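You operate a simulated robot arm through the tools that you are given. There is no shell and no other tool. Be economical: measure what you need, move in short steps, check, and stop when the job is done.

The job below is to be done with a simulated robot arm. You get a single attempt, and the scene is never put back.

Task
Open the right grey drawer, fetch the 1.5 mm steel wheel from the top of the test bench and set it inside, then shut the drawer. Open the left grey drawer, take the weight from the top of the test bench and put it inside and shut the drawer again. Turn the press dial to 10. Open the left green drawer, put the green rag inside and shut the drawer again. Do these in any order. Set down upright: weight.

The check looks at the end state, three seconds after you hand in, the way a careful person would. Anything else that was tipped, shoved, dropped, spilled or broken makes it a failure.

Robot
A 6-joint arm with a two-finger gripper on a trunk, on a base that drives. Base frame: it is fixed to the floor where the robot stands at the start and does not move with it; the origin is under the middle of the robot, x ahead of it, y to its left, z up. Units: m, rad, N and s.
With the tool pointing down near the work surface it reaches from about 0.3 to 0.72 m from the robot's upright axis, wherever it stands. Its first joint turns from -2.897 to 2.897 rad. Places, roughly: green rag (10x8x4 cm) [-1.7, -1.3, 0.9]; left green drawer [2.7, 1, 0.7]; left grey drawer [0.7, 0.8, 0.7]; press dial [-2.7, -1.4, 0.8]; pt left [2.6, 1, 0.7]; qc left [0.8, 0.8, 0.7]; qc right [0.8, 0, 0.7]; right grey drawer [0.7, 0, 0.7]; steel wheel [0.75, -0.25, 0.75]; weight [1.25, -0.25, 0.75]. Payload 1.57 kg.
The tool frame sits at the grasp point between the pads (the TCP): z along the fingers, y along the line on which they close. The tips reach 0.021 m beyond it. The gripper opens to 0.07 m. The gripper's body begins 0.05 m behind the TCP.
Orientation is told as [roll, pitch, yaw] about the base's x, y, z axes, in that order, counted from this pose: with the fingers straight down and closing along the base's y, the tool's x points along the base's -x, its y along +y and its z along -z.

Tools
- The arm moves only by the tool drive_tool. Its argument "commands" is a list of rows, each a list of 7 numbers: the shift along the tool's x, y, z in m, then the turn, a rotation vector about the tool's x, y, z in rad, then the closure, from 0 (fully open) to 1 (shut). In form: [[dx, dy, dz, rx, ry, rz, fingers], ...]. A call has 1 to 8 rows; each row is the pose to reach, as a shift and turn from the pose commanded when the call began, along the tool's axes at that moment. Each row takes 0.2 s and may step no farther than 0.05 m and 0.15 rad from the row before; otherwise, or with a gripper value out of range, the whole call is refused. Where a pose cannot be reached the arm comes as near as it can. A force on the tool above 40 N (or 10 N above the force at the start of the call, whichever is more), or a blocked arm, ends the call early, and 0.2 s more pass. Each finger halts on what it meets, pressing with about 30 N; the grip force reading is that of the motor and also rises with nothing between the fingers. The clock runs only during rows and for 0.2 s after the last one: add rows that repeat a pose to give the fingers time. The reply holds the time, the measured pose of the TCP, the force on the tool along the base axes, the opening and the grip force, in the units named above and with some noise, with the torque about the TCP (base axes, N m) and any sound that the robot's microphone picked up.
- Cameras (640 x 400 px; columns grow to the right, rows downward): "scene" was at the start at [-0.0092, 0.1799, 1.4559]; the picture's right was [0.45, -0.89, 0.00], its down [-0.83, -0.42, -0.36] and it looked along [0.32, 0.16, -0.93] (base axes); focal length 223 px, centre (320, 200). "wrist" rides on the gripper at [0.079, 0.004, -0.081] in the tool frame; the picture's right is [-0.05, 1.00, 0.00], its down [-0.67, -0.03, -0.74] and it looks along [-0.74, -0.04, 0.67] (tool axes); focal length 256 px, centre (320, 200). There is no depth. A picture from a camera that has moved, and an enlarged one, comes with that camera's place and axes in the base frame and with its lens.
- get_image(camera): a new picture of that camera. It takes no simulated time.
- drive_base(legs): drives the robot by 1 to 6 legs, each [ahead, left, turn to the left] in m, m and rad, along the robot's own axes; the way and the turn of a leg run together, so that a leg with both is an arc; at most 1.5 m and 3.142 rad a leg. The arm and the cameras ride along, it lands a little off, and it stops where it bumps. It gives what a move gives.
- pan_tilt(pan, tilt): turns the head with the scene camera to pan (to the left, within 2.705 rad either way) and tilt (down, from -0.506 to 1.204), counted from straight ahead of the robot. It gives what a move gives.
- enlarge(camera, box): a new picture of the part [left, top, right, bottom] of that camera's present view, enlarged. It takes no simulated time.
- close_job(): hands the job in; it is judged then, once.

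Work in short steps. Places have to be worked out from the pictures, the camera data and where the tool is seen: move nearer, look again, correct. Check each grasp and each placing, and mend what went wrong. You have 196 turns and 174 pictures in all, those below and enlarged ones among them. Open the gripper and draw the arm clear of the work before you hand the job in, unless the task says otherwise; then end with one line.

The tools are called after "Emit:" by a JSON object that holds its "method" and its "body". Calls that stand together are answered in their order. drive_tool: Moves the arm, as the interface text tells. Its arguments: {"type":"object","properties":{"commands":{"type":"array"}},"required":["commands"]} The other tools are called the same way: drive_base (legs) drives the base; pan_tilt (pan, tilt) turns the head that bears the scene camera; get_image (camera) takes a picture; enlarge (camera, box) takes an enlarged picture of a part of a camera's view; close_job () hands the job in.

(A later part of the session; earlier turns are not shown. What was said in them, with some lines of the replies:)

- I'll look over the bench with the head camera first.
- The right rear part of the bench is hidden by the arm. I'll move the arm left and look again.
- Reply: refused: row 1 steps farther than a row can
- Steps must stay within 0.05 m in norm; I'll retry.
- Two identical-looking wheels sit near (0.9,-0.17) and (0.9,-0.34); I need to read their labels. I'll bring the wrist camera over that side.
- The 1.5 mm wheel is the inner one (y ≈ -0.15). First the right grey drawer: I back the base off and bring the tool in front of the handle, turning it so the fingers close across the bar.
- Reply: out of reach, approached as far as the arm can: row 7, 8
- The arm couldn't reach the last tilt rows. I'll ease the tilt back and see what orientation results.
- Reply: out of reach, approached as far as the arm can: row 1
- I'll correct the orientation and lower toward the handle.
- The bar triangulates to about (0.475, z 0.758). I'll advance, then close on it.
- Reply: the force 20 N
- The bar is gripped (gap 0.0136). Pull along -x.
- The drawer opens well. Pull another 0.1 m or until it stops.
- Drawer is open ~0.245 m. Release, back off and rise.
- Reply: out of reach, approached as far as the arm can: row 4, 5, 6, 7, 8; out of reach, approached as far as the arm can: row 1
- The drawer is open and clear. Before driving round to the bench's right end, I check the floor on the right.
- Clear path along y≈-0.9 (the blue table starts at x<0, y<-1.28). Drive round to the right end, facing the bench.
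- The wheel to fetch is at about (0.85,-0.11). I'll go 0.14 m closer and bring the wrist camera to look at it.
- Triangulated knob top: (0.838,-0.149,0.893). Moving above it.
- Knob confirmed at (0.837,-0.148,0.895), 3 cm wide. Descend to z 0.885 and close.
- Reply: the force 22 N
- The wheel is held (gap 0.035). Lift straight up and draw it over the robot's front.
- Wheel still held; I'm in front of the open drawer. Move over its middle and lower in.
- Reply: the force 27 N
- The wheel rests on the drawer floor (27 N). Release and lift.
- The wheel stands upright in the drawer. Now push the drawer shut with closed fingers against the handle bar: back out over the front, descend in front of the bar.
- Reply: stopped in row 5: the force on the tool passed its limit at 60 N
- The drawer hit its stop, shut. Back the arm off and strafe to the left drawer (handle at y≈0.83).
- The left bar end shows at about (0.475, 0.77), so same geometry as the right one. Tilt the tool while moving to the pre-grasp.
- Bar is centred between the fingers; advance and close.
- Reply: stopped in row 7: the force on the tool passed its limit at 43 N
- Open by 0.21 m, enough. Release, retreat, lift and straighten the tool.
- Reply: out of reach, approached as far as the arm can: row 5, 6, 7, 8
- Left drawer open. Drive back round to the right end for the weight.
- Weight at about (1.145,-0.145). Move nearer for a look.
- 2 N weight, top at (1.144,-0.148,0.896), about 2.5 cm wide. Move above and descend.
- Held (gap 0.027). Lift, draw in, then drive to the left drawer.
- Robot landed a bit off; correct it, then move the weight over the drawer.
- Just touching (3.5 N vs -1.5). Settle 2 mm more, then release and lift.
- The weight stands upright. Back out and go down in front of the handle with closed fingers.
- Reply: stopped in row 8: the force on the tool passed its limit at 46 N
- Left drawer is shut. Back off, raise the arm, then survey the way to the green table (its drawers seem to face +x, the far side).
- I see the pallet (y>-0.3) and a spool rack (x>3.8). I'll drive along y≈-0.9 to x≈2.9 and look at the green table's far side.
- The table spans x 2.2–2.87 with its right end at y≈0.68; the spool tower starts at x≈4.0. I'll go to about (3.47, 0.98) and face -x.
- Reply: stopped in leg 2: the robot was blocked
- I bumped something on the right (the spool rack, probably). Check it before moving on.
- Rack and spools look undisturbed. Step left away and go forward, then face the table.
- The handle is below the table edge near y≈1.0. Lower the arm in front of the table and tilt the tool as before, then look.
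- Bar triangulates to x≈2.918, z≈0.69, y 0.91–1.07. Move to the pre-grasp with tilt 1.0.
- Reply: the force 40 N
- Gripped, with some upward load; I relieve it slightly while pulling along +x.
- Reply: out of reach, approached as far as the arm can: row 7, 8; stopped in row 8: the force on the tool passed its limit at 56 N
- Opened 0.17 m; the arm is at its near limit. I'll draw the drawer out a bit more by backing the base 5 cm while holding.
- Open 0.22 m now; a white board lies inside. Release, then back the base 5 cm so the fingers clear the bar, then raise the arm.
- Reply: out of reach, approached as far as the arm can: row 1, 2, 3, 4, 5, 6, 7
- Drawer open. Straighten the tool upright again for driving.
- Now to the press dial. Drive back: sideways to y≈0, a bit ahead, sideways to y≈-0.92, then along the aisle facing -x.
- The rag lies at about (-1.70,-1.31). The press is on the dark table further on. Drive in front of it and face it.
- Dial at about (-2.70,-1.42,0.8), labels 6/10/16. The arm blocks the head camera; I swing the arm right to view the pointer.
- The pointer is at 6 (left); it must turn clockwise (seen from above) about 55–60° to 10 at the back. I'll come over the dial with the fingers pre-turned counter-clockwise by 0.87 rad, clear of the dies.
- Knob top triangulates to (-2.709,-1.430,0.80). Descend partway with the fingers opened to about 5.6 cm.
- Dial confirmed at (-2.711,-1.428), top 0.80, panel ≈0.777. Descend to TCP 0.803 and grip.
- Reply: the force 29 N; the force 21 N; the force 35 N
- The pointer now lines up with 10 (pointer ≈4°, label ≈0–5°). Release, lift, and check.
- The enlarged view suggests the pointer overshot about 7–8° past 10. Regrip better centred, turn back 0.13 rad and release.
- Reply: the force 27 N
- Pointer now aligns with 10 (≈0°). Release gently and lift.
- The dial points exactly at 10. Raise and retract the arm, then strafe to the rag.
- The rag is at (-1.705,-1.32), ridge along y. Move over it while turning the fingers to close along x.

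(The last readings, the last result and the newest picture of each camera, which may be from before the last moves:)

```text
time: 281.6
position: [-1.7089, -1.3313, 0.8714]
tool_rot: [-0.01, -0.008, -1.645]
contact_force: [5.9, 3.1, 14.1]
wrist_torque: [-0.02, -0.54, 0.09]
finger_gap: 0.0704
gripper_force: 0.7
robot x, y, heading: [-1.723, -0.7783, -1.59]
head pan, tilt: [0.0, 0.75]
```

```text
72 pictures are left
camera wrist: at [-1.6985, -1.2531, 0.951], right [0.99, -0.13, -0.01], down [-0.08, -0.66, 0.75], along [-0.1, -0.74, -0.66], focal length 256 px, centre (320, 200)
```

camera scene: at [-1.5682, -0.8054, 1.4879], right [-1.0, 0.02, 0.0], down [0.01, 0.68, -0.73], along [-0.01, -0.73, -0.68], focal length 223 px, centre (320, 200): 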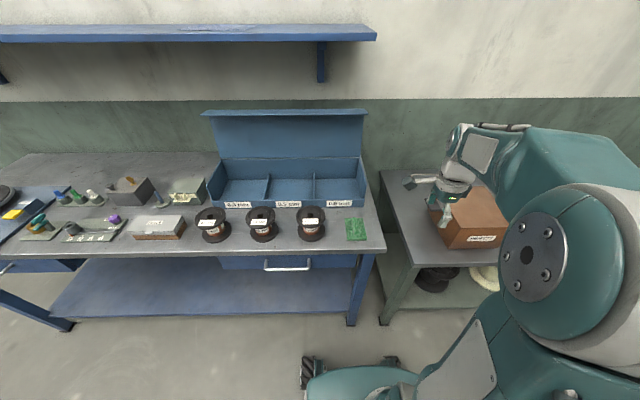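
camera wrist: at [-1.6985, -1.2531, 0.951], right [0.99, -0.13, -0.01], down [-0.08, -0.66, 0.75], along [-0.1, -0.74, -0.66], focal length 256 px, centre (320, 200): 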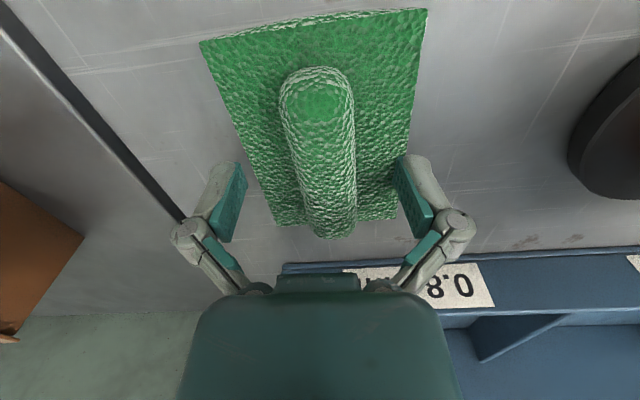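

Tips touch the rag slab. Raise 2 mm and close on the ridge.

Emit:
{"method": "drive_tool", "body": {"commands": [[0, 0, -0.003, 0, 0, 0, 0], [0, 0, -0.003, 0, 0, 0, 1], [0, 0, -0.003, 0, 0, 0, 1], [0, 0, -0.003, 0, 0, 0, 1]]}}

Emit:
{"method": "drive_tool", "body": {"commands": [[0, 0, -0.03, 0, 0, 0, 1], [0, 0, -0.07, 0, 0, 0, 1], [0, 0, -0.11, 0, 0, 0, 1]]}}

Emit:
{"method": "get_image", "body": {"camera": "wrist"}}

```text
time: 282.2
position: [-1.7064, -1.335, 0.8829]
tool_rot: [-0.007, -0.023, -1.644]
contact_force: [1.3, 3.5, 47.1]
wrist_torque: [0.4, -0.52, -0.06]
finger_gap: 0.0352
gripper_force: 29.3
robot x, y, heading: [-1.7179, -0.7814, -1.585]
head pan, tilt: [0.0, 0.75]
stopped in row 3: the force on the tool passed its limit at 44 N (the readings are from after the stop); the commanded pose is now the measured one
```

```text
time: 283.0
position: [-1.7086, -1.3317, 0.9862]
tool_rot: [-0.009, -0.01, -1.644]
contact_force: [-0.1, -0.1, -0.2]
wrist_torque: [0.02, -0.02, 0.0]
finger_gap: 0.0233
gripper_force: 30.2
robot x, y, heading: [-1.7206, -0.7768, -1.587]
head pan, tilt: [0.0, 0.75]
```

```text
71 pictures are left
camera wrist: at [-1.6983, -1.2531, 1.0661], right [0.99, -0.13, -0.01], down [-0.08, -0.65, 0.75], along [-0.1, -0.75, -0.66], focal length 256 px, centre (320, 200)
```

wrist: 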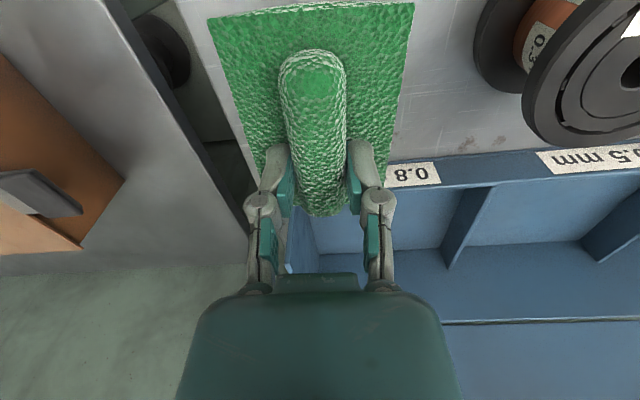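

The rag is held (gap 0.023). Raise, retract, turn to face -x and drive back the way I came.

Emit:
{"method": "drive_tool", "body": {"commands": [[0.0, 0, -0.045, 0, 0, 0, 1], [0.03, 0, -0.08, 0, 0, 0, 1], [0.07, 0, -0.1, 0, 0, 0, 1], [0.115, 0, -0.11, 0, 0, 0, 1], [0.15, 0, -0.11, 0, 0, 0, 1]]}}

Emit:
{"method": "drive_base", "body": {"legs": [[0, 0, -1.555], [0, 0.14, 0], [-1.4, 0, 0], [-1.4, 0, 0]]}}

Emit:
{"method": "get_image", "body": {"camera": "scene"}}

```text
time: 284.2
position: [-1.6937, -1.1778, 1.0938]
tool_rot: [-0.009, -0.011, -1.644]
contact_force: [0.0, -0.3, -0.8]
wrist_torque: [0.05, -0.03, -0.04]
finger_gap: 0.0228
gripper_force: 29.8
robot x, y, heading: [-1.7173, -0.7773, -1.591]
head pan, tilt: [0.0, 0.75]
```

```text
time: 302.6
position: [0.699, -0.9344, 1.0952]
tool_rot: [-0.011, -0.013, 3.079]
contact_force: [0.2, -0.2, -1.0]
wrist_torque: [-0.03, 0.02, -0.02]
finger_gap: 0.0229
gripper_force: 30.3
robot x, y, heading: [1.0999, -0.9048, 3.139]
head pan, tilt: [0.0, 0.75]
```

```text
70 pictures are left
camera scene: at [1.0733, -1.0591, 1.4876], right [0.01, 1.0, 0.0], down [0.68, 0.0, -0.73], along [-0.73, 0.01, -0.68], focal length 223 px, centre (320, 200)
```

scene: 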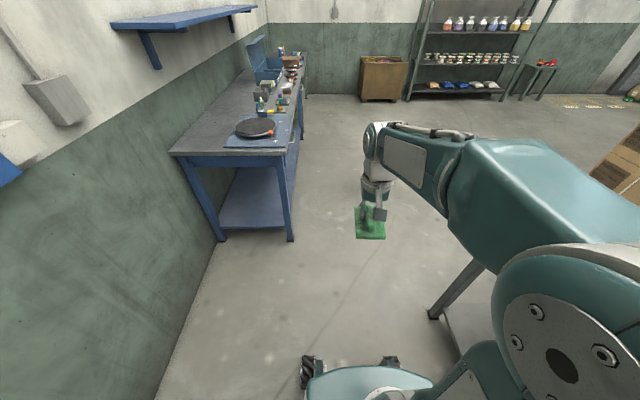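

Emit:
{"method": "drive_base", "body": {"legs": [[-1.05, 0, 0], [-1.05, 0, 0], [0, -0.95, 0]]}}

Emit:
{"method": "get_image", "body": {"camera": "scene"}}

```text
time: 317.5
position: [2.7846, -0.0256, 1.095]
tool_rot: [-0.009, -0.011, 3.113]
contact_force: [-0.2, -0.4, -0.4]
wrist_torque: [-0.01, 0.03, 0.02]
finger_gap: 0.023
gripper_force: 30.1
robot x, y, heading: [3.184, 0.0163, -3.114]
head pan, tilt: [0.0, 0.75]
```

```text
69 pictures are left
camera scene: at [3.1632, -0.1378, 1.4874], right [-0.03, 1.0, 0.0], down [0.68, 0.02, -0.73], along [-0.73, -0.02, -0.68], focal length 223 px, centre (320, 200)
```

scene: 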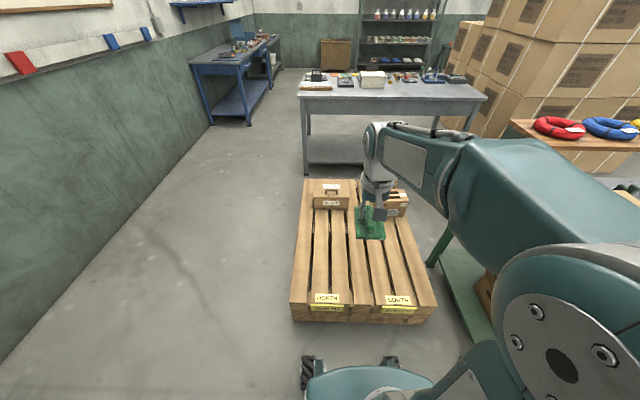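

Emit:
{"method": "drive_base", "body": {"legs": [[0, 0, -0.027], [-0.36, 0, 0], [0, -0.94, 0]]}}

Emit:
{"method": "get_image", "body": {"camera": "scene"}}

Emit:
{"method": "get_image", "body": {"camera": "wrist"}}

```text
time: 324.6
position: [3.1262, 0.9156, 1.0952]
tool_rot: [-0.01, -0.013, 3.109]
contact_force: [-0.5, -1.1, -0.3]
wrist_torque: [0.01, 0.02, -0.04]
finger_gap: 0.0231
gripper_force: 30.0
robot x, y, heading: [3.5235, 0.9567, -3.12]
head pan, tilt: [0.0, 0.75]
```

```text
68 pictures are left
camera scene: at [3.5048, 0.8014, 1.4874], right [-0.02, 1.0, 0.0], down [0.68, 0.02, -0.73], along [-0.73, -0.02, -0.68], focal length 223 px, centre (320, 200)
```

scene: 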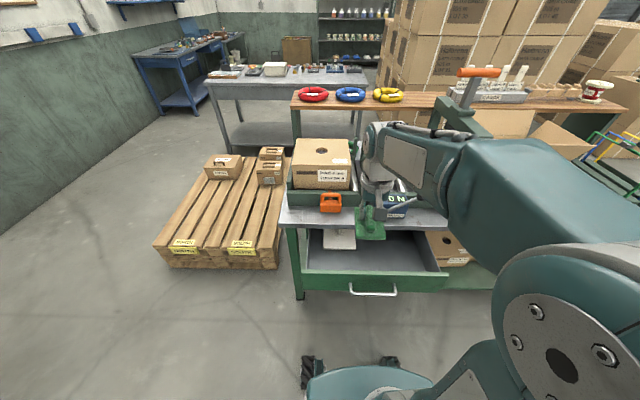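

```text
67 pictures are left
camera wrist: at [3.2051, 0.9068, 1.1745], right [-0.08, -1.0, -0.01], down [-0.66, 0.05, 0.75], along [-0.75, 0.07, -0.66], focal length 256 px, centre (320, 200)
```

wrist: 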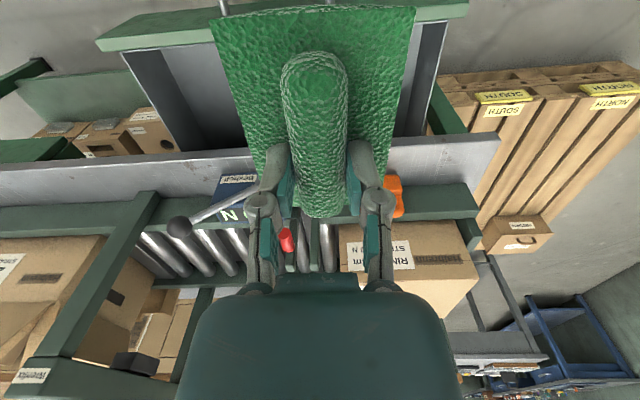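

The drawer is open as left. I move the rag over the free part of the drawer at about (2.96, 1.0).

Emit:
{"method": "drive_tool", "body": {"commands": [[-0.04, -0.02, 0, 0, 0, 0, 1], [-0.08, -0.04, 0, 0, 0, 0, 1], [-0.12, -0.06, 0.01, 0, 0, 0, 1], [-0.16, -0.079, 0.02, 0, 0, 0, 1], [-0.168, -0.079, 0.065, 0, 0, 0, 1], [-0.168, -0.079, 0.11, 0, 0, 0, 1], [-0.168, -0.079, 0.155, 0, 0, 0, 1], [-0.168, -0.079, 0.2, 0, 0, 0, 1]]}}

Emit:
{"method": "get_image", "body": {"camera": "wrist"}}

Emit:
{"method": "enlarge", "body": {"camera": "scene", "box": [280, 180, 460, 300]}}

```text
time: 326.4
position: [2.9586, 1.0032, 0.8963]
tool_rot: [-0.008, -0.013, 3.109]
contact_force: [0.3, -0.4, -0.4]
wrist_torque: [0.04, 0.02, -0.02]
finger_gap: 0.023
gripper_force: 29.2
robot x, y, heading: [3.5244, 0.9601, -3.118]
head pan, tilt: [0.0, 0.75]
```

```text
66 pictures are left
camera wrist: at [3.038, 0.9946, 0.976], right [-0.08, -1.0, -0.01], down [-0.66, 0.05, 0.75], along [-0.75, 0.07, -0.66], focal length 256 px, centre (320, 200)
```

wrist: 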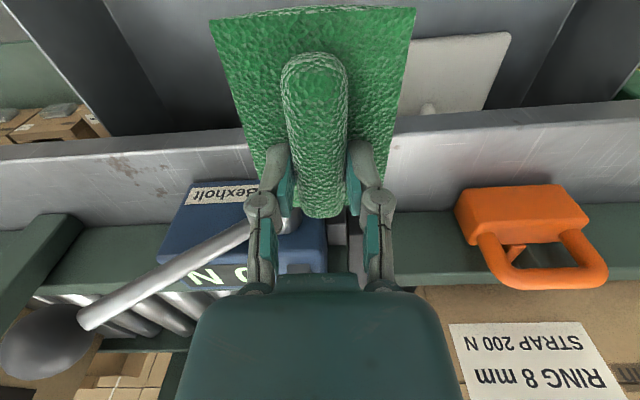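

```text
3.33 times, centred on (370, 240) of scene
camera zoom: at [3.5037, 0.8039, 1.4877], right [-0.02, 1.0, 0.0], down [0.68, 0.02, -0.73], along [-0.73, -0.02, -0.68], focal length 742 px, centre (153, 67)
```

zoom: 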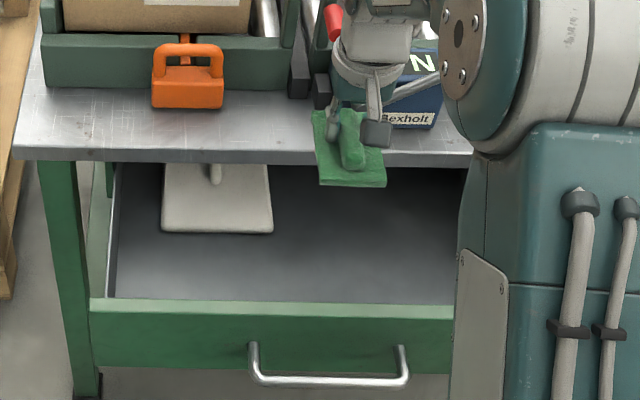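

The lever pivot (≈2.886,1.037) is close; I shift to (2.98,0.96) before descending, still clear of the white board.

Emit:
{"method": "drive_tool", "body": {"commands": [[0.022, 0.043, 0, 0, 0, 0, 1], [0.022, 0.043, 0.04, 0, 0, 0, 1], [0.022, 0.043, 0.08, 0, 0, 0, 1], [0.022, 0.043, 0.12, 0, 0, 0, 1]]}}

Emit:
{"method": "get_image", "body": {"camera": "wrist"}}

Emit:
{"method": "enlarge", "body": {"camera": "scene", "box": [280, 180, 460, 300]}}

```text
time: 327.4
position: [2.9749, 0.9583, 0.7744]
tool_rot: [-0.009, -0.013, 3.11]
contact_force: [-0.1, -0.1, 0.7]
wrist_torque: [-0.03, 0.0, -0.03]
finger_gap: 0.0229
gripper_force: 29.7
robot x, y, heading: [3.5263, 0.9621, -3.116]
head pan, tilt: [0.0, 0.75]
```

```text
64 pictures are left
camera wrist: at [3.0542, 0.9497, 0.8532], right [-0.08, -1.0, -0.01], down [-0.66, 0.05, 0.75], along [-0.75, 0.07, -0.66], focal length 256 px, centre (320, 200)
```

wrist: 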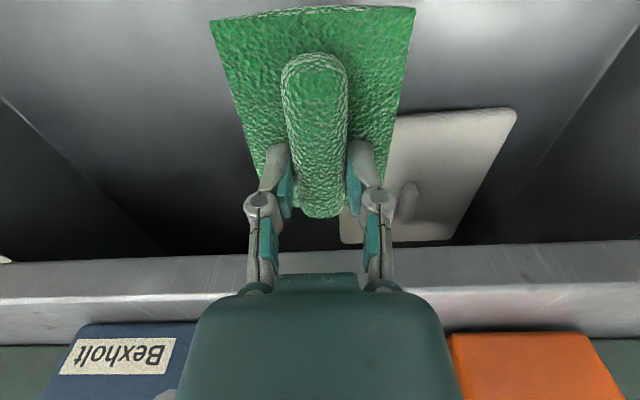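

```text
3.33 times, centred on (370, 240) of scene
camera zoom: at [3.5035, 0.804, 1.4877], right [-0.02, 1.0, 0.0], down [0.68, 0.02, -0.73], along [-0.73, -0.02, -0.68], focal length 742 px, centre (153, 67)
```

zoom: 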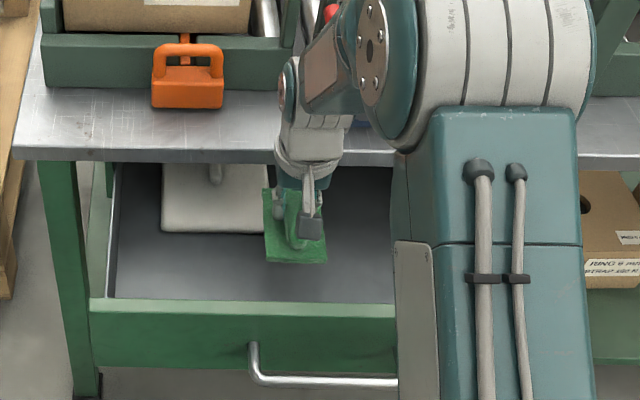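

Emit:
{"method": "drive_tool", "body": {"commands": [[0, 0, 0.03, 0, 0, 0, 1], [0, 0, 0.06, 0, 0, 0, 1], [0, 0, 0.07, 0, 0, 0, 1], [0, 0, 0.08, 0, 0, 0, 1]]}}

Emit:
{"method": "drive_tool", "body": {"commands": [[0, 0, 0.008, 0, 0, 0, 1], [0, 0, 0.016, 0, 0, 0, 1]]}}

```text
time: 328.4
position: [2.9781, 0.961, 0.6944]
tool_rot: [-0.009, -0.011, 3.11]
contact_force: [0.7, 0.3, 0.3]
wrist_torque: [-0.02, -0.01, 0.02]
finger_gap: 0.0229
gripper_force: 29.8
robot x, y, heading: [3.5267, 0.9593, -3.12]
head pan, tilt: [0.0, 0.75]
```

```text
time: 329.2
position: [2.9715, 0.9595, 0.6859]
tool_rot: [-0.008, -0.024, 3.108]
contact_force: [1.4, -0.1, 12.0]
wrist_torque: [-0.08, -0.27, -0.01]
finger_gap: 0.0228
gripper_force: 29.9
robot x, y, heading: [3.5269, 0.9578, -3.115]
head pan, tilt: [0.0, 0.75]
stopped in row 2: the force on the tool passed its limit at 42 N (the readings are from after the stop); the commanded pose is now the measured one
```

Emit:
{"method": "get_image", "body": {"camera": "wrist"}}

Emit:
{"method": "enlarge", "body": {"camera": "scene", "box": [280, 180, 460, 300]}}

```text
62 pictures are left
camera wrist: at [3.0514, 0.9511, 0.7635], right [-0.08, -1.0, -0.01], down [-0.65, 0.05, 0.76], along [-0.76, 0.07, -0.65], focal length 256 px, centre (320, 200)
```

wrist: 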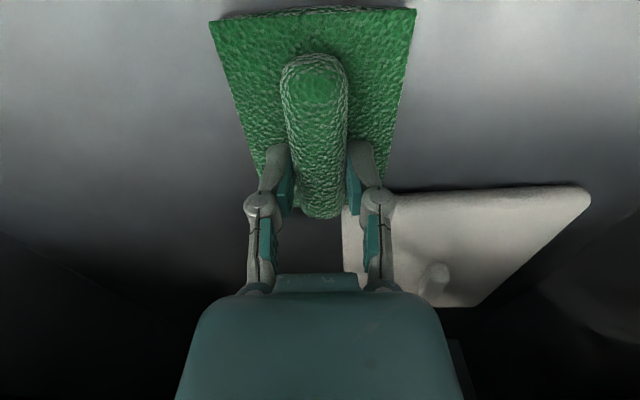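

```text
3.33 times, centred on (370, 240) of scene
camera zoom: at [3.5041, 0.8034, 1.4877], right [-0.02, 1.0, 0.0], down [0.68, 0.02, -0.73], along [-0.73, -0.02, -0.68], focal length 742 px, centre (153, 67)
```

zoom: 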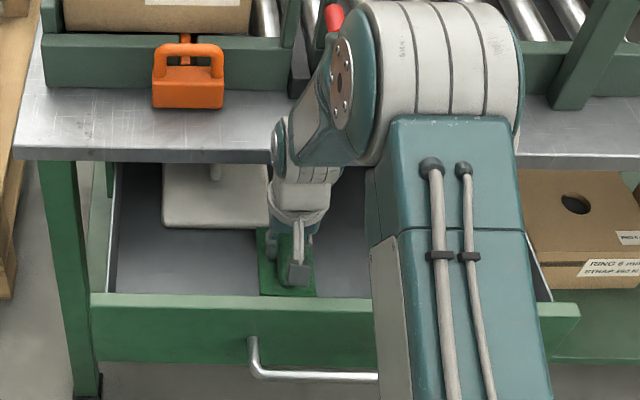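

The rag rests on the drawer floor. Release and rise.

Emit:
{"method": "drive_tool", "body": {"commands": [[0, 0, 0, 0, 0, 0, 0.4], [0, 0, 0, 0, 0, 0, 0.3], [0, 0, 0, 0, 0, 0, 0.2], [0, 0, -0.03, 0, 0, 0, 0.2], [0, 0, -0.07, 0, 0, 0, 0.2], [0, 0, -0.11, 0, 0, 0, 0.2], [0, 0, -0.155, 0, 0, 0, 0.2], [0, 0, -0.2, 0, 0, 0, 0]]}}

Emit:
{"method": "get_image", "body": {"camera": "wrist"}}

```text
time: 331.0
position: [2.9719, 0.9586, 0.8843]
tool_rot: [-0.009, -0.022, 3.11]
contact_force: [-1.1, 0.8, -0.7]
wrist_torque: [0.0, -0.03, 0.01]
finger_gap: 0.0696
gripper_force: 0.1
robot x, y, heading: [3.5253, 0.9557, -3.113]
head pan, tilt: [0.0, 0.75]
```

```text
60 pictures are left
camera wrist: at [3.0516, 0.9503, 0.9641], right [-0.08, -1.0, -0.01], down [-0.65, 0.05, 0.76], along [-0.76, 0.07, -0.65], focal length 256 px, centre (320, 200)
```

wrist: 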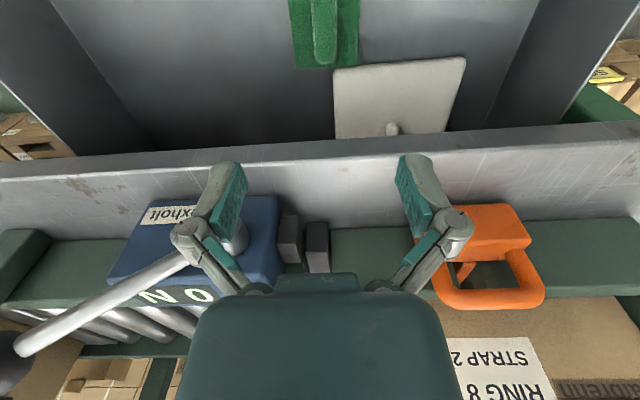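

The rag lies flat in the drawer. Back the base 4 cm, bring the closed fingers in front of the handle.

Emit:
{"method": "drive_base", "body": {"legs": [[-0.04, 0, 0]]}}

Emit:
{"method": "drive_tool", "body": {"commands": [[0.045, 0, 0, 0, 0, 0, 1], [0.09, 0, 0, 0, 0, 0, 1], [0.135, 0, 0, 0, 0, 0, 1], [0.18, 0, 0, 0, 0, 0, 1], [0.18, 0, 0.045, 0, 0, 0, 1], [0.18, 0, 0.09, 0, 0, 0, 1], [0.18, 0, 0.135, 0, 0, 0, 1], [0.18, 0, 0.18, 0, 0, 0, 1]]}}

Emit:
{"method": "get_image", "body": {"camera": "wrist"}}

Emit:
{"method": "enlarge", "body": {"camera": "scene", "box": [280, 200, 460, 320]}}

```text
time: 331.8
position: [3.0116, 0.9603, 0.8851]
tool_rot: [-0.009, -0.023, 3.111]
contact_force: [-0.4, 0.5, -0.6]
wrist_torque: [0.01, 0.04, 0.05]
finger_gap: 0.0698
gripper_force: 0.0
robot x, y, heading: [3.5636, 0.9583, -3.12]
head pan, tilt: [0.0, 0.75]
```

```text
time: 333.6
position: [3.1861, 0.9579, 0.6985]
tool_rot: [-0.01, -0.024, 3.111]
contact_force: [-0.3, 0.4, -0.6]
wrist_torque: [-0.01, 0.02, 0.04]
finger_gap: 0.0001
gripper_force: 28.5
robot x, y, heading: [3.5609, 0.9605, -3.115]
head pan, tilt: [0.0, 0.75]
```

```text
59 pictures are left
camera wrist: at [3.2658, 0.9495, 0.7773], right [-0.08, -1.0, -0.01], down [-0.65, 0.05, 0.76], along [-0.76, 0.07, -0.65], focal length 256 px, centre (320, 200)
```

wrist: 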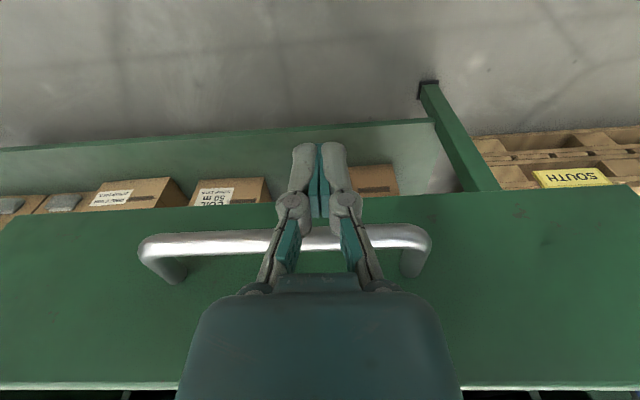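

```text
3.33 times, centred on (370, 260) of scene
camera zoom: at [3.5434, 0.8045, 1.4876], right [-0.02, 1.0, 0.0], down [0.68, 0.02, -0.73], along [-0.73, -0.02, -0.68], focal length 742 px, centre (153, 0)
```

zoom: 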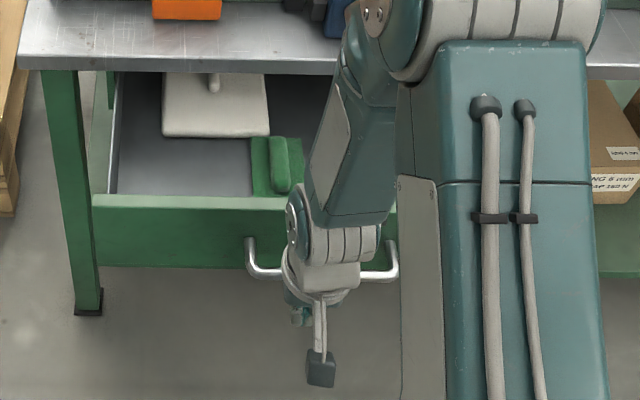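

Aligned with the bar's middle. Push along -x in steps.

Emit:
{"method": "drive_tool", "body": {"commands": [[-0.02, 0, 0, 0, 0, 0, 1], [-0.045, 0, 0, 0, 0, 0, 1], [-0.07, 0, 0, 0, 0, 0, 1], [-0.095, 0, 0, 0, 0, 0, 1], [-0.12, 0, 0, 0, 0, 0, 1], [-0.145, 0, 0, 0, 0, 0, 1], [-0.17, 0, 0, 0, 0, 0, 1], [-0.195, 0, 0, 0, 0, 0, 1]]}}

Emit:
{"method": "get_image", "body": {"camera": "scene"}}

```text
time: 335.4
position: [2.9915, 0.9618, 0.7061]
tool_rot: [-0.009, -0.024, 3.111]
contact_force: [0.2, -0.2, -1.7]
wrist_torque: [-0.02, 0.03, 0.01]
finger_gap: 0.0
gripper_force: 28.8
robot x, y, heading: [3.5635, 0.9614, -3.118]
head pan, tilt: [0.0, 0.75]
```

```text
57 pictures are left
camera scene: at [3.5428, 0.8044, 1.4876], right [-0.02, 1.0, 0.0], down [0.68, 0.02, -0.73], along [-0.73, -0.02, -0.68], focal length 223 px, centre (320, 200)
```

scene: 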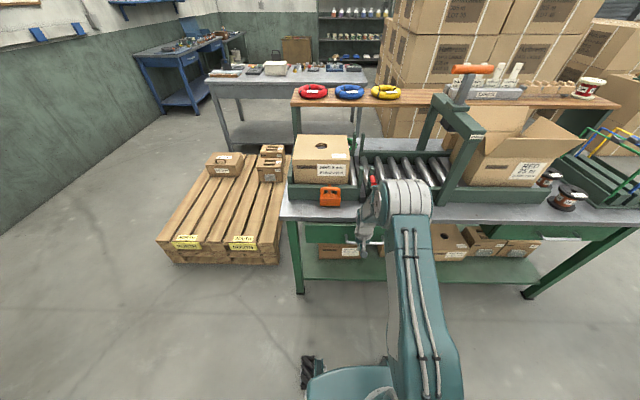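

Emit:
{"method": "drive_tool", "body": {"commands": [[-0.015, 0, 0.003, 0, 0, 0, 1], [-0.03, 0, 0.004, 0, 0, 0, 1], [-0.04, 0, 0.004, 0, 0, 0, 1], [-0.048, 0, 0.004, 0, 0, 0, 1], [-0.053, 0, 0.004, 0, 0, 0, 1], [-0.057, 0, 0.004, 0, 0, 0, 1], [-0.06, 0, 0.004, 0, 0, 0, 1]]}}

Emit:
{"method": "get_image", "body": {"camera": "wrist"}}

Emit:
{"method": "enlarge", "body": {"camera": "scene", "box": [280, 180, 460, 300]}}

```text
time: 336.4
position: [2.9544, 0.9615, 0.7014]
tool_rot: [-0.009, -0.008, 3.112]
contact_force: [8.3, 0.8, 0.4]
wrist_torque: [-0.07, 0.61, 0.12]
finger_gap: 0.0
gripper_force: 28.2
robot x, y, heading: [3.5634, 0.9619, -3.118]
head pan, tilt: [0.0, 0.75]
stopped in row 4: the force on the tool passed its limit at 53 N (the readings are from after the stop); the commanded pose is now the measured one
```

```text
56 pictures are left
camera wrist: at [3.0331, 0.9531, 0.781], right [-0.08, -1.0, -0.01], down [-0.66, 0.05, 0.75], along [-0.75, 0.07, -0.66], focal length 256 px, centre (320, 200)
```

wrist: 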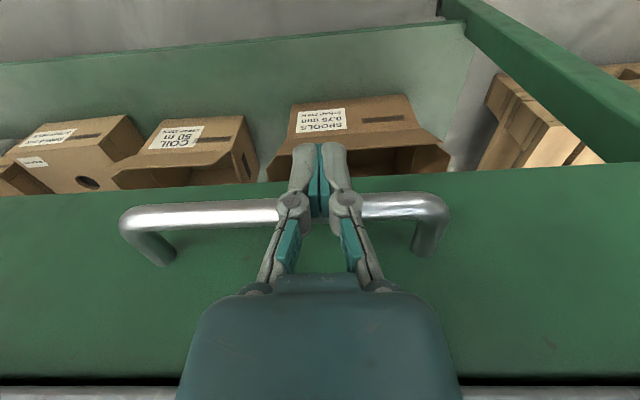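

```text
3.33 times, centred on (370, 240) of scene
camera zoom: at [3.5433, 0.8046, 1.4877], right [-0.02, 1.0, 0.0], down [0.68, 0.02, -0.73], along [-0.73, -0.02, -0.68], focal length 742 px, centre (153, 67)
```

zoom: 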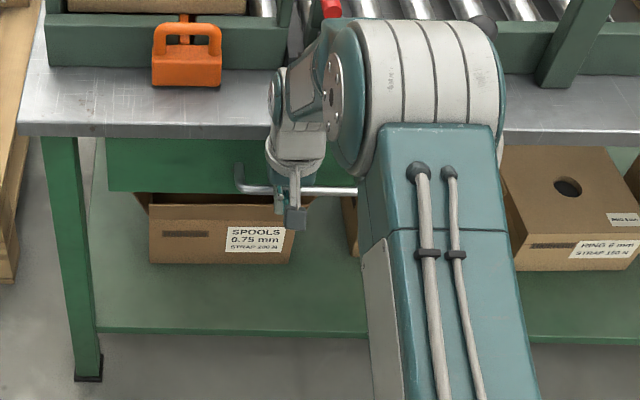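

It stopped with torque indicating the gripper body hit the table edge, so the drawer may be ~1.5 cm open. I'll back off, tilt the closed fingers forward, and push the drawer face beside the handle.

Emit:
{"method": "drive_tool", "body": {"commands": [[0.045, 0, 0, 0, 0, 0, 1], [0.085, 0.0, -0.01, 0, -0.14, 0, 1], [0.105, 0.03, -0.03, 0, -0.28, 0, 1], [0.105, 0.06, -0.03, 0, -0.42, 0, 1], [0.105, 0.09, -0.03, 0, -0.56, 0, 1], [0.105, 0.105, -0.03, 0, -0.7, 0, 1], [0.105, 0.105, -0.03, 0, -0.84, 0, 1], [0.105, 0.105, -0.03, 0, -0.98, 0, 1]]}}

Emit:
{"method": "get_image", "body": {"camera": "wrist"}}

Emit:
{"method": "enlarge", "body": {"camera": "scene", "box": [280, 180, 460, 300]}}

```text
time: 338.2
position: [3.0278, 0.8373, 0.7502]
tool_rot: [-0.104, -0.978, -3.092]
contact_force: [0.8, -1.4, -0.1]
wrist_torque: [0.0, -0.02, 0.02]
finger_gap: 0.0
gripper_force: 28.3
out of reach, approached as far as the arm can: row 3, 4, 5, 6, 7, 8
robot x, y, heading: [3.5655, 0.9619, -3.116]
head pan, tilt: [0.0, 0.75]
```

```text
54 pictures are left
camera wrist: at [3.1369, 0.8296, 0.7286], right [-0.07, -1.0, -0.01], down [0.25, -0.03, 0.97], along [-0.97, 0.06, 0.25], focal length 256 px, centre (320, 200)
```

wrist: 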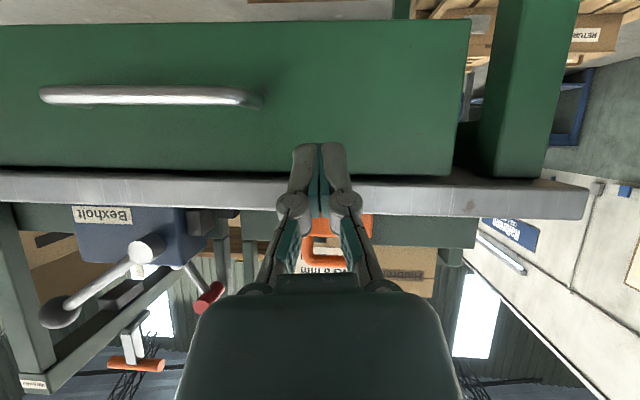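

```text
3.33 times, centred on (370, 240) of scene
camera zoom: at [3.5432, 0.8033, 1.4875], right [-0.02, 1.0, 0.0], down [0.68, 0.02, -0.73], along [-0.73, -0.02, -0.68], focal length 742 px, centre (153, 67)
```

zoom: 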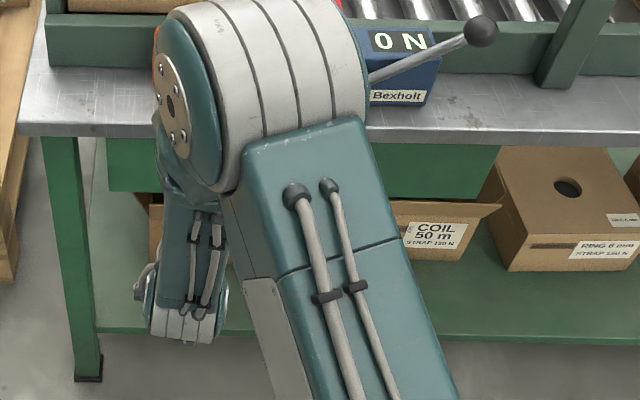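

Clear view: the panel spans z 0.64–0.765 with the table edge above it. Push the panel with the fingertips at z≈0.71 until firm contact.

Emit:
{"method": "drive_tool", "body": {"commands": [[0, 0, 0.03, 0, 0, 0, 1], [0, 0, 0.06, 0, 0, 0, 1], [-0.011, 0, 0.0766, 0, 0, 0, 1], [-0.0195, 0, 0.089, 0, 0, 0, 1], [-0.028, 0, 0.1015, 0, 0, 0, 1], [-0.034, 0, 0.11, 0, 0, 0, 1], [-0.039, 0, 0.118, 0, 0, 0, 1], [-0.045, 0, 0.126, 0, 0, 0, 1]]}}

Emit:
{"method": "get_image", "body": {"camera": "wrist"}}

```text
time: 339.9
position: [2.907, 0.8445, 0.7162]
tool_rot: [-0.109, -0.967, -3.086]
contact_force: [14.2, 0.3, 6.4]
wrist_torque: [-0.05, 0.06, 0.07]
finger_gap: 0.0
gripper_force: 28.4
robot x, y, heading: [3.5624, 0.9603, -3.118]
head pan, tilt: [0.0, 0.75]
stopped in row 8: the force on the tool passed its limit at 58 N (the readings are from after the stop); the commanded pose is now the measured one
```

```text
52 pictures are left
camera wrist: at [3.0178, 0.8358, 0.6948], right [-0.07, -1.0, -0.02], down [0.24, -0.03, 0.97], along [-0.97, 0.06, 0.24], focal length 256 px, centre (320, 200)
```

wrist: 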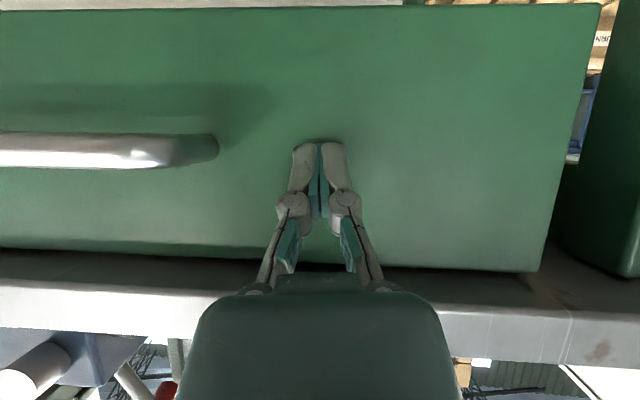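

The face is at 2.889, recessed under the table edge: shut. The same body contact may have fooled me on the grey drawers, so I'll retract and go check those.

Emit:
{"method": "drive_tool", "body": {"commands": [[0.027, 0, -0.041, 0, 0, 0, 1], [0.054, 0, -0.082, 0, 0, 0, 1], [0.02, 0, -0.11, 0, 0, 0, 1], [-0.02, 0, -0.137, 0, 0, 0, 1], [-0.06, 0, -0.164, 0, 0, 0, 1], [-0.1, 0, -0.191, 0, 0, 0, 1], [-0.14, 0, -0.218, 0, 0, 0, 1], [-0.18, 0, -0.245, 0, 0, 0, 1]]}}

Emit:
{"method": "drive_tool", "body": {"commands": [[0, 0, 0, 0, 0.14, 0, 0], [0, 0, 0, 0, 0.28, 0, 0], [0, 0, 0, 0, 0.42, 0, 0], [0, 0, 0, 0, 0.56, 0, 0], [0, 0, 0, 0, 0.7, 0, 0], [0, 0, 0, 0, 0.84, 0, 0], [0, 0, 0, 0, 0.96, 0, 0]]}}

Emit:
{"method": "get_image", "body": {"camera": "scene"}}

```text
time: 341.7
position: [3.0067, 0.821, 1.0046]
tool_rot: [-0.106, -0.967, -3.092]
contact_force: [-0.4, -0.1, -0.6]
wrist_torque: [-0.02, 0.01, -0.02]
finger_gap: 0.0
gripper_force: 28.3
robot x, y, heading: [3.5625, 0.9602, -3.114]
head pan, tilt: [0.0, 0.75]
```

```text
time: 343.3
position: [3.0067, 0.8237, 1.0026]
tool_rot: [-0.062, -0.01, 3.107]
contact_force: [-0.6, -0.1, 0.4]
wrist_torque: [-0.01, 0.03, 0.01]
finger_gap: 0.0701
gripper_force: 0.1
robot x, y, heading: [3.5613, 0.9607, -3.116]
head pan, tilt: [0.0, 0.75]
```

```text
51 pictures are left
camera scene: at [3.543, 0.8036, 1.4876], right [-0.02, 1.0, 0.0], down [0.68, 0.02, -0.73], along [-0.73, -0.02, -0.68], focal length 223 px, centre (320, 200)
```

scene: 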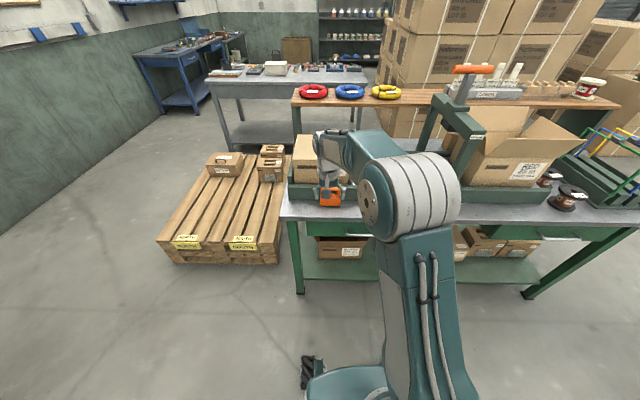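

Emit:
{"method": "drive_tool", "body": {"commands": [[0.04, 0, -0.02, 0, 0, 0, 0], [0.08, 0, -0.05, 0, 0, 0, 0], [0.12, 0, -0.08, 0, 0, 0, 0]]}}

Emit:
{"method": "drive_base", "body": {"legs": [[0, 0, -0.026], [0, 0.93, 0], [0.37, 0, 0], [0, 0.95, 0]]}}

Emit:
{"method": "drive_base", "body": {"legs": [[1.2, 0, 0], [1.2, 0, 0], [1.1, 0, 0]]}}

```text
time: 344.1
position: [3.1284, 0.8166, 1.0804]
tool_rot: [-0.061, -0.008, 3.104]
contact_force: [-0.3, -0.1, 0.0]
wrist_torque: [-0.01, -0.01, 0.03]
finger_gap: 0.0699
gripper_force: 0.1
robot x, y, heading: [3.5646, 0.9595, -3.115]
head pan, tilt: [0.0, 0.75]
```

```text
time: 355.6
position: [2.7595, -0.9935, 1.0817]
tool_rot: [-0.061, -0.011, 3.086]
contact_force: [-0.3, 0.5, -0.4]
wrist_torque: [0.01, 0.01, 0.0]
finger_gap: 0.0702
gripper_force: 0.0
robot x, y, heading: [3.1969, -0.8603, -3.132]
head pan, tilt: [0.0, 0.75]
```

```text
time: 372.6
position: [-0.7357, -1.0175, 1.0812]
tool_rot: [-0.061, -0.01, 3.086]
contact_force: [0.1, -0.7, 0.8]
wrist_torque: [0.0, -0.03, 0.0]
finger_gap: 0.0701
gripper_force: 0.1
robot x, y, heading: [-0.2966, -0.884, -3.139]
head pan, tilt: [0.0, 0.75]
```

Now strafe to y≈-0.2, turn round to face the bench and look.

Emit:
{"method": "drive_base", "body": {"legs": [[0, -0.8, 0], [0, 0, 3.14]]}}

Emit:
{"method": "get_image", "body": {"camera": "scene"}}

Emit:
{"method": "enlarge", "body": {"camera": "scene", "box": [280, 160, 440, 260]}}

```text
time: 384.1
position: [0.1263, 0.0342, 1.0809]
tool_rot: [-0.062, -0.01, -0.028]
contact_force: [-0.4, 0.4, -0.8]
wrist_torque: [-0.05, -0.01, -0.01]
finger_gap: 0.0701
gripper_force: 0.1
robot x, y, heading: [-0.3088, -0.1158, 0.036]
head pan, tilt: [0.0, 0.75]
```

```text
50 pictures are left
camera scene: at [-0.2894, 0.0402, 1.4876], right [0.03, -1.0, 0.0], down [-0.68, -0.02, -0.73], along [0.73, 0.02, -0.68], focal length 223 px, centre (320, 200)
```

scene: 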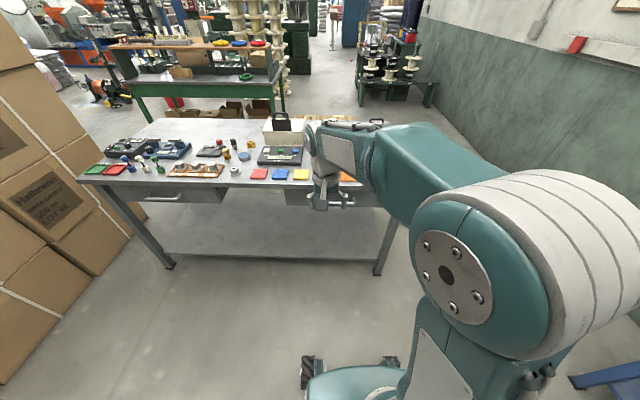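

```text
4.00 times, centred on (360, 210) of scene
camera zoom: at [-0.2894, 0.0402, 1.4876], right [0.03, -1.0, 0.0], down [-0.68, -0.02, -0.73], along [0.73, 0.02, -0.68], focal length 890 px, centre (160, 160)
```

zoom: 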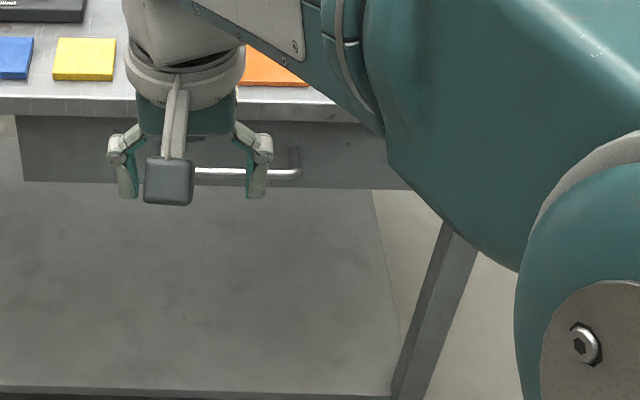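

The right bar reads ~0.471, about its original place. To be certain I'll press each drawer face with tilted fingertips as on the green one. First the right drawer.

Emit:
{"method": "drive_base", "body": {"legs": [[0.1, 0, -0.036]]}}

Emit:
{"method": "drive_tool", "body": {"commands": [[-0.02, -0.02, 0.03, 0, -0.14, 0, 1], [-0.04, -0.04, 0.06, 0, -0.28, 0, 1], [-0.06, -0.06, 0.09, 0, -0.42, 0, 1], [-0.08, -0.08, 0.12, 0, -0.56, 0, 1], [-0.1, -0.1, 0.15, 0, -0.7, 0, 1], [-0.12, -0.12, 0.18, 0, -0.84, 0, 1], [-0.14, -0.14, 0.21, 0, -0.98, 0, 1]]}}

Emit:
{"method": "get_image", "body": {"camera": "wrist"}}

```text
time: 385.2
position: [0.232, 0.0184, 1.0816]
tool_rot: [-0.061, -0.013, -0.065]
contact_force: [-0.1, 0.1, 0.1]
wrist_torque: [0.02, -0.01, -0.01]
finger_gap: 0.07
gripper_force: 0.0
robot x, y, heading: [-0.2033, -0.1149, -0.003]
head pan, tilt: [0.0, 0.75]
```

```text
time: 387.0
position: [0.3477, -0.1546, 0.8723]
tool_rot: [-0.015, -0.935, -0.403]
contact_force: [-0.4, 0.0, 0.5]
wrist_torque: [0.02, -0.02, 0.02]
finger_gap: 0.0
gripper_force: 28.2
out of reach, approached as far as the arm can: row 5, 6, 7
robot x, y, heading: [-0.206, -0.1168, -0.008]
head pan, tilt: [0.0, 0.75]
stopped in row 7: the arm was blocked; the commanded pose is now the measured one
```

```text
48 pictures are left
camera wrist: at [0.2442, -0.1061, 0.8565], right [0.43, 0.9, 0.03], down [-0.2, 0.06, 0.98], along [0.88, -0.43, 0.2], focal length 256 px, centre (320, 200)
```

wrist: 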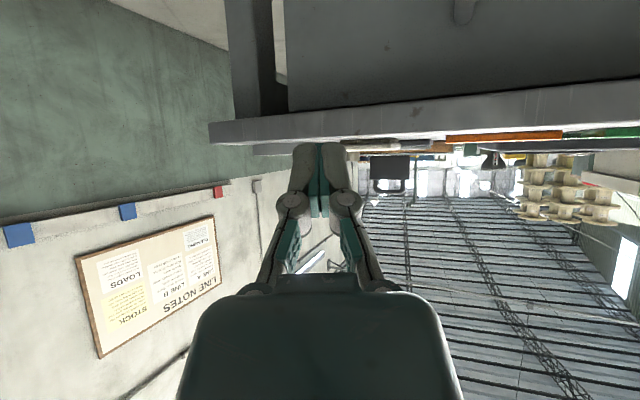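

Emit:
{"method": "drive_tool", "body": {"commands": [[0.01, 0, 0.025, -0.08, 0, -0.06, 1], [0.02, 0, 0.05, -0.16, 0, -0.12, 1], [0.03, 0, 0.075, -0.24, 0, -0.18, 1], [0.037, 0, 0.1, -0.32, 0, -0.24, 1]]}}

Emit:
{"method": "get_image", "body": {"camera": "wrist"}}

```text
time: 388.0
position: [0.4002, -0.088, 0.7883]
tool_rot: [-0.034, -0.927, -0.066]
contact_force: [-0.2, 0.6, -0.7]
wrist_torque: [-0.05, 0.02, 0.0]
finger_gap: 0.0
gripper_force: 28.1
out of reach, approached as far as the arm can: row 3, 4
robot x, y, heading: [-0.2051, -0.1142, -0.005]
head pan, tilt: [0.0, 0.75]
```

```text
47 pictures are left
camera wrist: at [0.2871, -0.0747, 0.7732], right [0.13, 0.99, 0.02], down [-0.2, 0.0, 0.98], along [0.97, -0.13, 0.2], focal length 256 px, centre (320, 200)
```

wrist: 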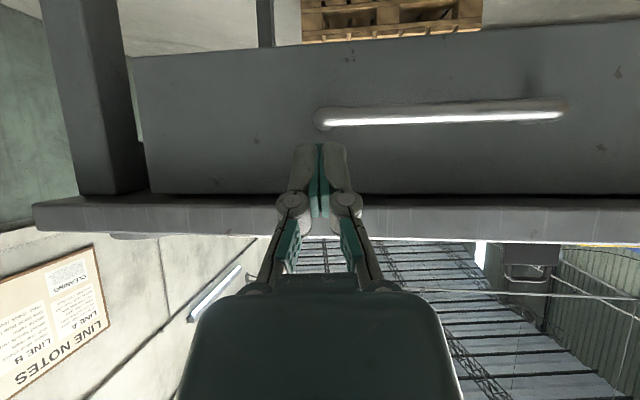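

Shift right of the handle and push the right drawer face.

Emit:
{"method": "drive_tool", "body": {"commands": [[0.012, -0.04, 0.009, 0, 0, 0, 1], [-0.006, -0.045, 0.033, 0, 0, 0, 1], [-0.018, -0.045, 0.049, 0, 0, 0, 1], [-0.03, -0.045, 0.065, 0, 0, 0, 1], [-0.039, -0.045, 0.077, 0, 0, 0, 1], [-0.045, -0.045, 0.085, 0, 0, 0, 1], [-0.051, -0.045, 0.093, 0, 0, 0, 1], [-0.057, -0.045, 0.101, 0, 0, 0, 1]]}}

Emit:
{"method": "get_image", "body": {"camera": "wrist"}}

```text
time: 389.7
position: [0.4998, -0.13, 0.7777]
tool_rot: [-0.045, -0.911, -0.068]
contact_force: [-18.5, -0.3, 10.2]
wrist_torque: [0.03, -0.09, 0.09]
finger_gap: 0.0004
gripper_force: 28.7
out of reach, approached as far as the arm can: row 1, 2, 3, 4, 5, 6, 7, 8
robot x, y, heading: [-0.2111, -0.1117, -0.004]
head pan, tilt: [0.0, 0.75]
stopped in row 8: the force on the tool passed its limit at 62 N (the readings are from after the stop); the commanded pose is now the measured one
```

```text
46 pictures are left
camera wrist: at [0.3863, -0.1147, 0.7625], right [0.14, 0.99, 0.01], down [-0.18, 0.01, 0.98], along [0.97, -0.14, 0.18], focal length 256 px, centre (320, 200)
```

wrist: 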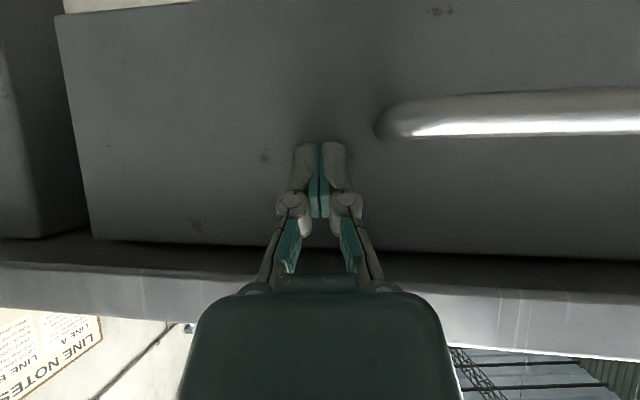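

The right face stops firmly at x≈0.516: shut. Retract 10 cm and strafe to the left drawer in this pose.

Emit:
{"method": "drive_tool", "body": {"commands": [[0.024, 0, -0.032, 0, 0, 0, 1], [0.048, 0, -0.064, 0, 0, 0, 1], [0.06, 0, -0.08, 0, 0, 0, 1]]}}

Emit:
{"method": "drive_base", "body": {"legs": [[0, 0.84, 0]]}}

Emit:
{"method": "get_image", "body": {"camera": "wrist"}}

```text
time: 390.5
position: [0.4109, -0.1085, 0.7768]
tool_rot: [-0.055, -0.91, -0.069]
contact_force: [0.2, -0.3, 0.3]
wrist_torque: [-0.01, 0.02, -0.02]
finger_gap: 0.0
gripper_force: 28.6
out of reach, approached as far as the arm can: row 2, 3
robot x, y, heading: [-0.2073, -0.1161, -0.006]
head pan, tilt: [0.0, 0.75]
```

```text
time: 394.9
position: [0.4147, 0.7194, 0.7778]
tool_rot: [-0.056, -0.908, -0.07]
contact_force: [-1.0, 0.0, -0.1]
wrist_torque: [0.0, 0.01, 0.0]
finger_gap: 0.0
gripper_force: 29.3
robot x, y, heading: [-0.2013, 0.7136, -0.003]
head pan, tilt: [0.0, 0.75]
```

```text
45 pictures are left
camera wrist: at [0.3011, 0.7344, 0.7631], right [0.15, 0.99, 0.01], down [-0.18, 0.02, 0.98], along [0.97, -0.14, 0.18], focal length 256 px, centre (320, 200)
```

wrist: 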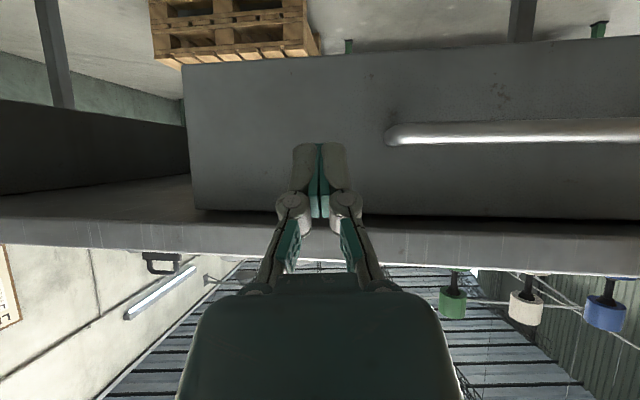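

Push the left face gently the same way.

Emit:
{"method": "drive_tool", "body": {"commands": [[-0.012, 0, 0.016, 0, 0, 0, 1], [-0.024, 0, 0.032, 0, 0, 0, 1], [-0.033, 0, 0.044, 0, 0, 0, 1], [-0.039, 0, 0.052, 0, 0, 0, 1], [-0.043, 0, 0.057, 0, 0, 0, 1], [-0.046, 0, 0.061, 0, 0, 0, 1], [-0.049, 0, 0.065, 0, 0, 0, 1], [-0.052, 0, 0.069, 0, 0, 0, 1]]}}

Emit:
{"method": "drive_tool", "body": {"commands": [[-0.003, 0, 0.004, 0, 0, 0, 1], [-0.006, 0, 0.008, 0, 0, 0, 1]]}}

```text
time: 396.7
position: [0.4982, 0.712, 0.7754]
tool_rot: [-0.058, -0.908, -0.068]
contact_force: [-6.8, 1.0, 3.9]
wrist_torque: [0.0, -0.03, 0.02]
finger_gap: 0.0
gripper_force: 29.0
robot x, y, heading: [-0.2068, 0.7146, -0.004]
head pan, tilt: [0.0, 0.75]
```

```text
time: 397.1
position: [0.4977, 0.7118, 0.7739]
tool_rot: [-0.056, -0.902, -0.07]
contact_force: [-18.0, 0.1, 9.6]
wrist_torque: [0.05, -0.08, 0.1]
finger_gap: 0.0002
gripper_force: 29.1
robot x, y, heading: [-0.2051, 0.7152, -0.004]
head pan, tilt: [0.0, 0.75]
stopped in row 1: the force on the tool passed its limit at 52 N (the readings are from after the stop); the commanded pose is now the measured one
```

Left face stops at the same place: shut. Retract, raise, open the gripper and back the robot away for a final look.

Emit:
{"method": "drive_tool", "body": {"commands": [[0.024, 0, -0.032, 0, 0, 0, 0.5], [0.048, 0, -0.064, 0, 0, 0, 0], [0.06, 0, -0.08, 0, 0, 0, 0], [0.025, 0, -0.1, 0, 0, 0, 0], [-0.01, 0, -0.13, 0, 0, 0, 0], [-0.045, 0, -0.155, 0, 0, 0, 0], [-0.08, 0, -0.18, 0, 0, 0, 0], [-0.115, 0, -0.205, 0, 0, 0, 0]]}}

Emit:
{"method": "drive_base", "body": {"legs": [[-0.25, 0, 0], [0, -0.4, 0]]}}

Emit:
{"method": "get_image", "body": {"camera": "scene"}}

Emit:
{"method": "enlarge", "body": {"camera": "scene", "box": [160, 110, 400, 260]}}

```text
time: 398.9
position: [0.4125, 0.7302, 0.9908]
tool_rot: [-0.056, -0.902, -0.069]
contact_force: [1.0, -0.6, -0.9]
wrist_torque: [0.02, -0.02, -0.01]
finger_gap: 0.0699
gripper_force: 0.1
robot x, y, heading: [-0.202, 0.7125, -0.003]
head pan, tilt: [0.0, 0.75]
```

```text
time: 402.9
position: [0.1647, 0.324, 0.9911]
tool_rot: [-0.061, -0.901, -0.071]
contact_force: [0.1, 2.0, 0.0]
wrist_torque: [0.0, 0.01, -0.07]
finger_gap: 0.0701
gripper_force: 0.0
robot x, y, heading: [-0.4496, 0.311, -0.011]
head pan, tilt: [0.0, 0.75]
```

```text
44 pictures are left
camera scene: at [-0.4256, 0.4711, 1.487], right [-0.01, -1.0, 0.0], down [-0.68, 0.0, -0.73], along [0.73, -0.01, -0.68], focal length 223 px, centre (320, 200)
```

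scene: 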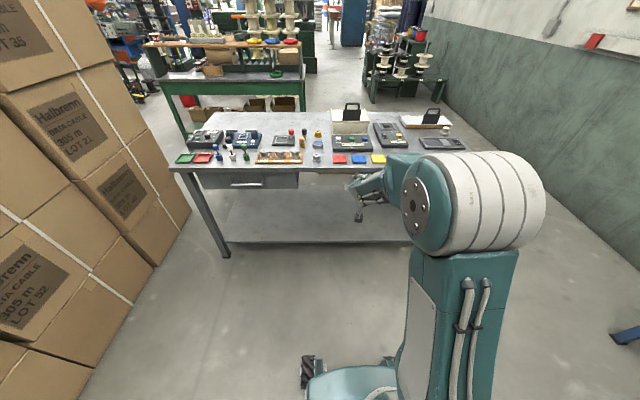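

```text
2.67 times, centred on (280, 185) of scene
camera zoom: at [-0.4256, 0.4711, 1.487], right [-0.01, -1.0, 0.0], down [-0.68, 0.0, -0.73], along [0.73, -0.01, -0.68], focal length 594 px, centre (427, 240)
```

zoom: 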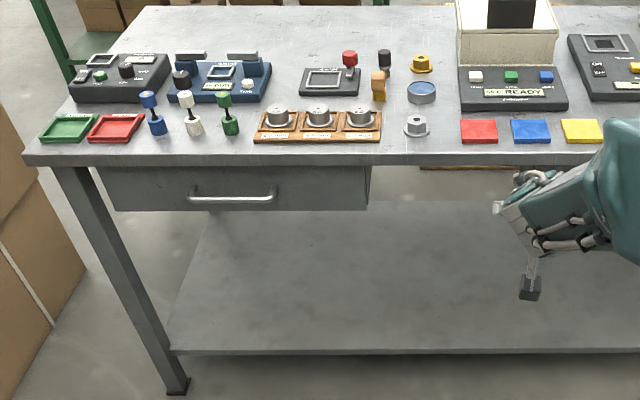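

The scene is in order: all three drawers shut, dial at 10, gripper open and clear. Handing in.

Emit:
{"method": "close_job", "body": {}}

```text
The job is handed in.
```

The 1.5 mm wheel is in the right grey drawer, the weight is in the left grey drawer, and the rag is in the left green drawer. All three drawers are shut and the press dial points to 10. The weight was upright when I set it down; I closed that drawer slowly but didn't reopen it to check. While driving, the base bumped something, probably the spool rack; the rack and spools looked undisturbed in the picture afterwards.
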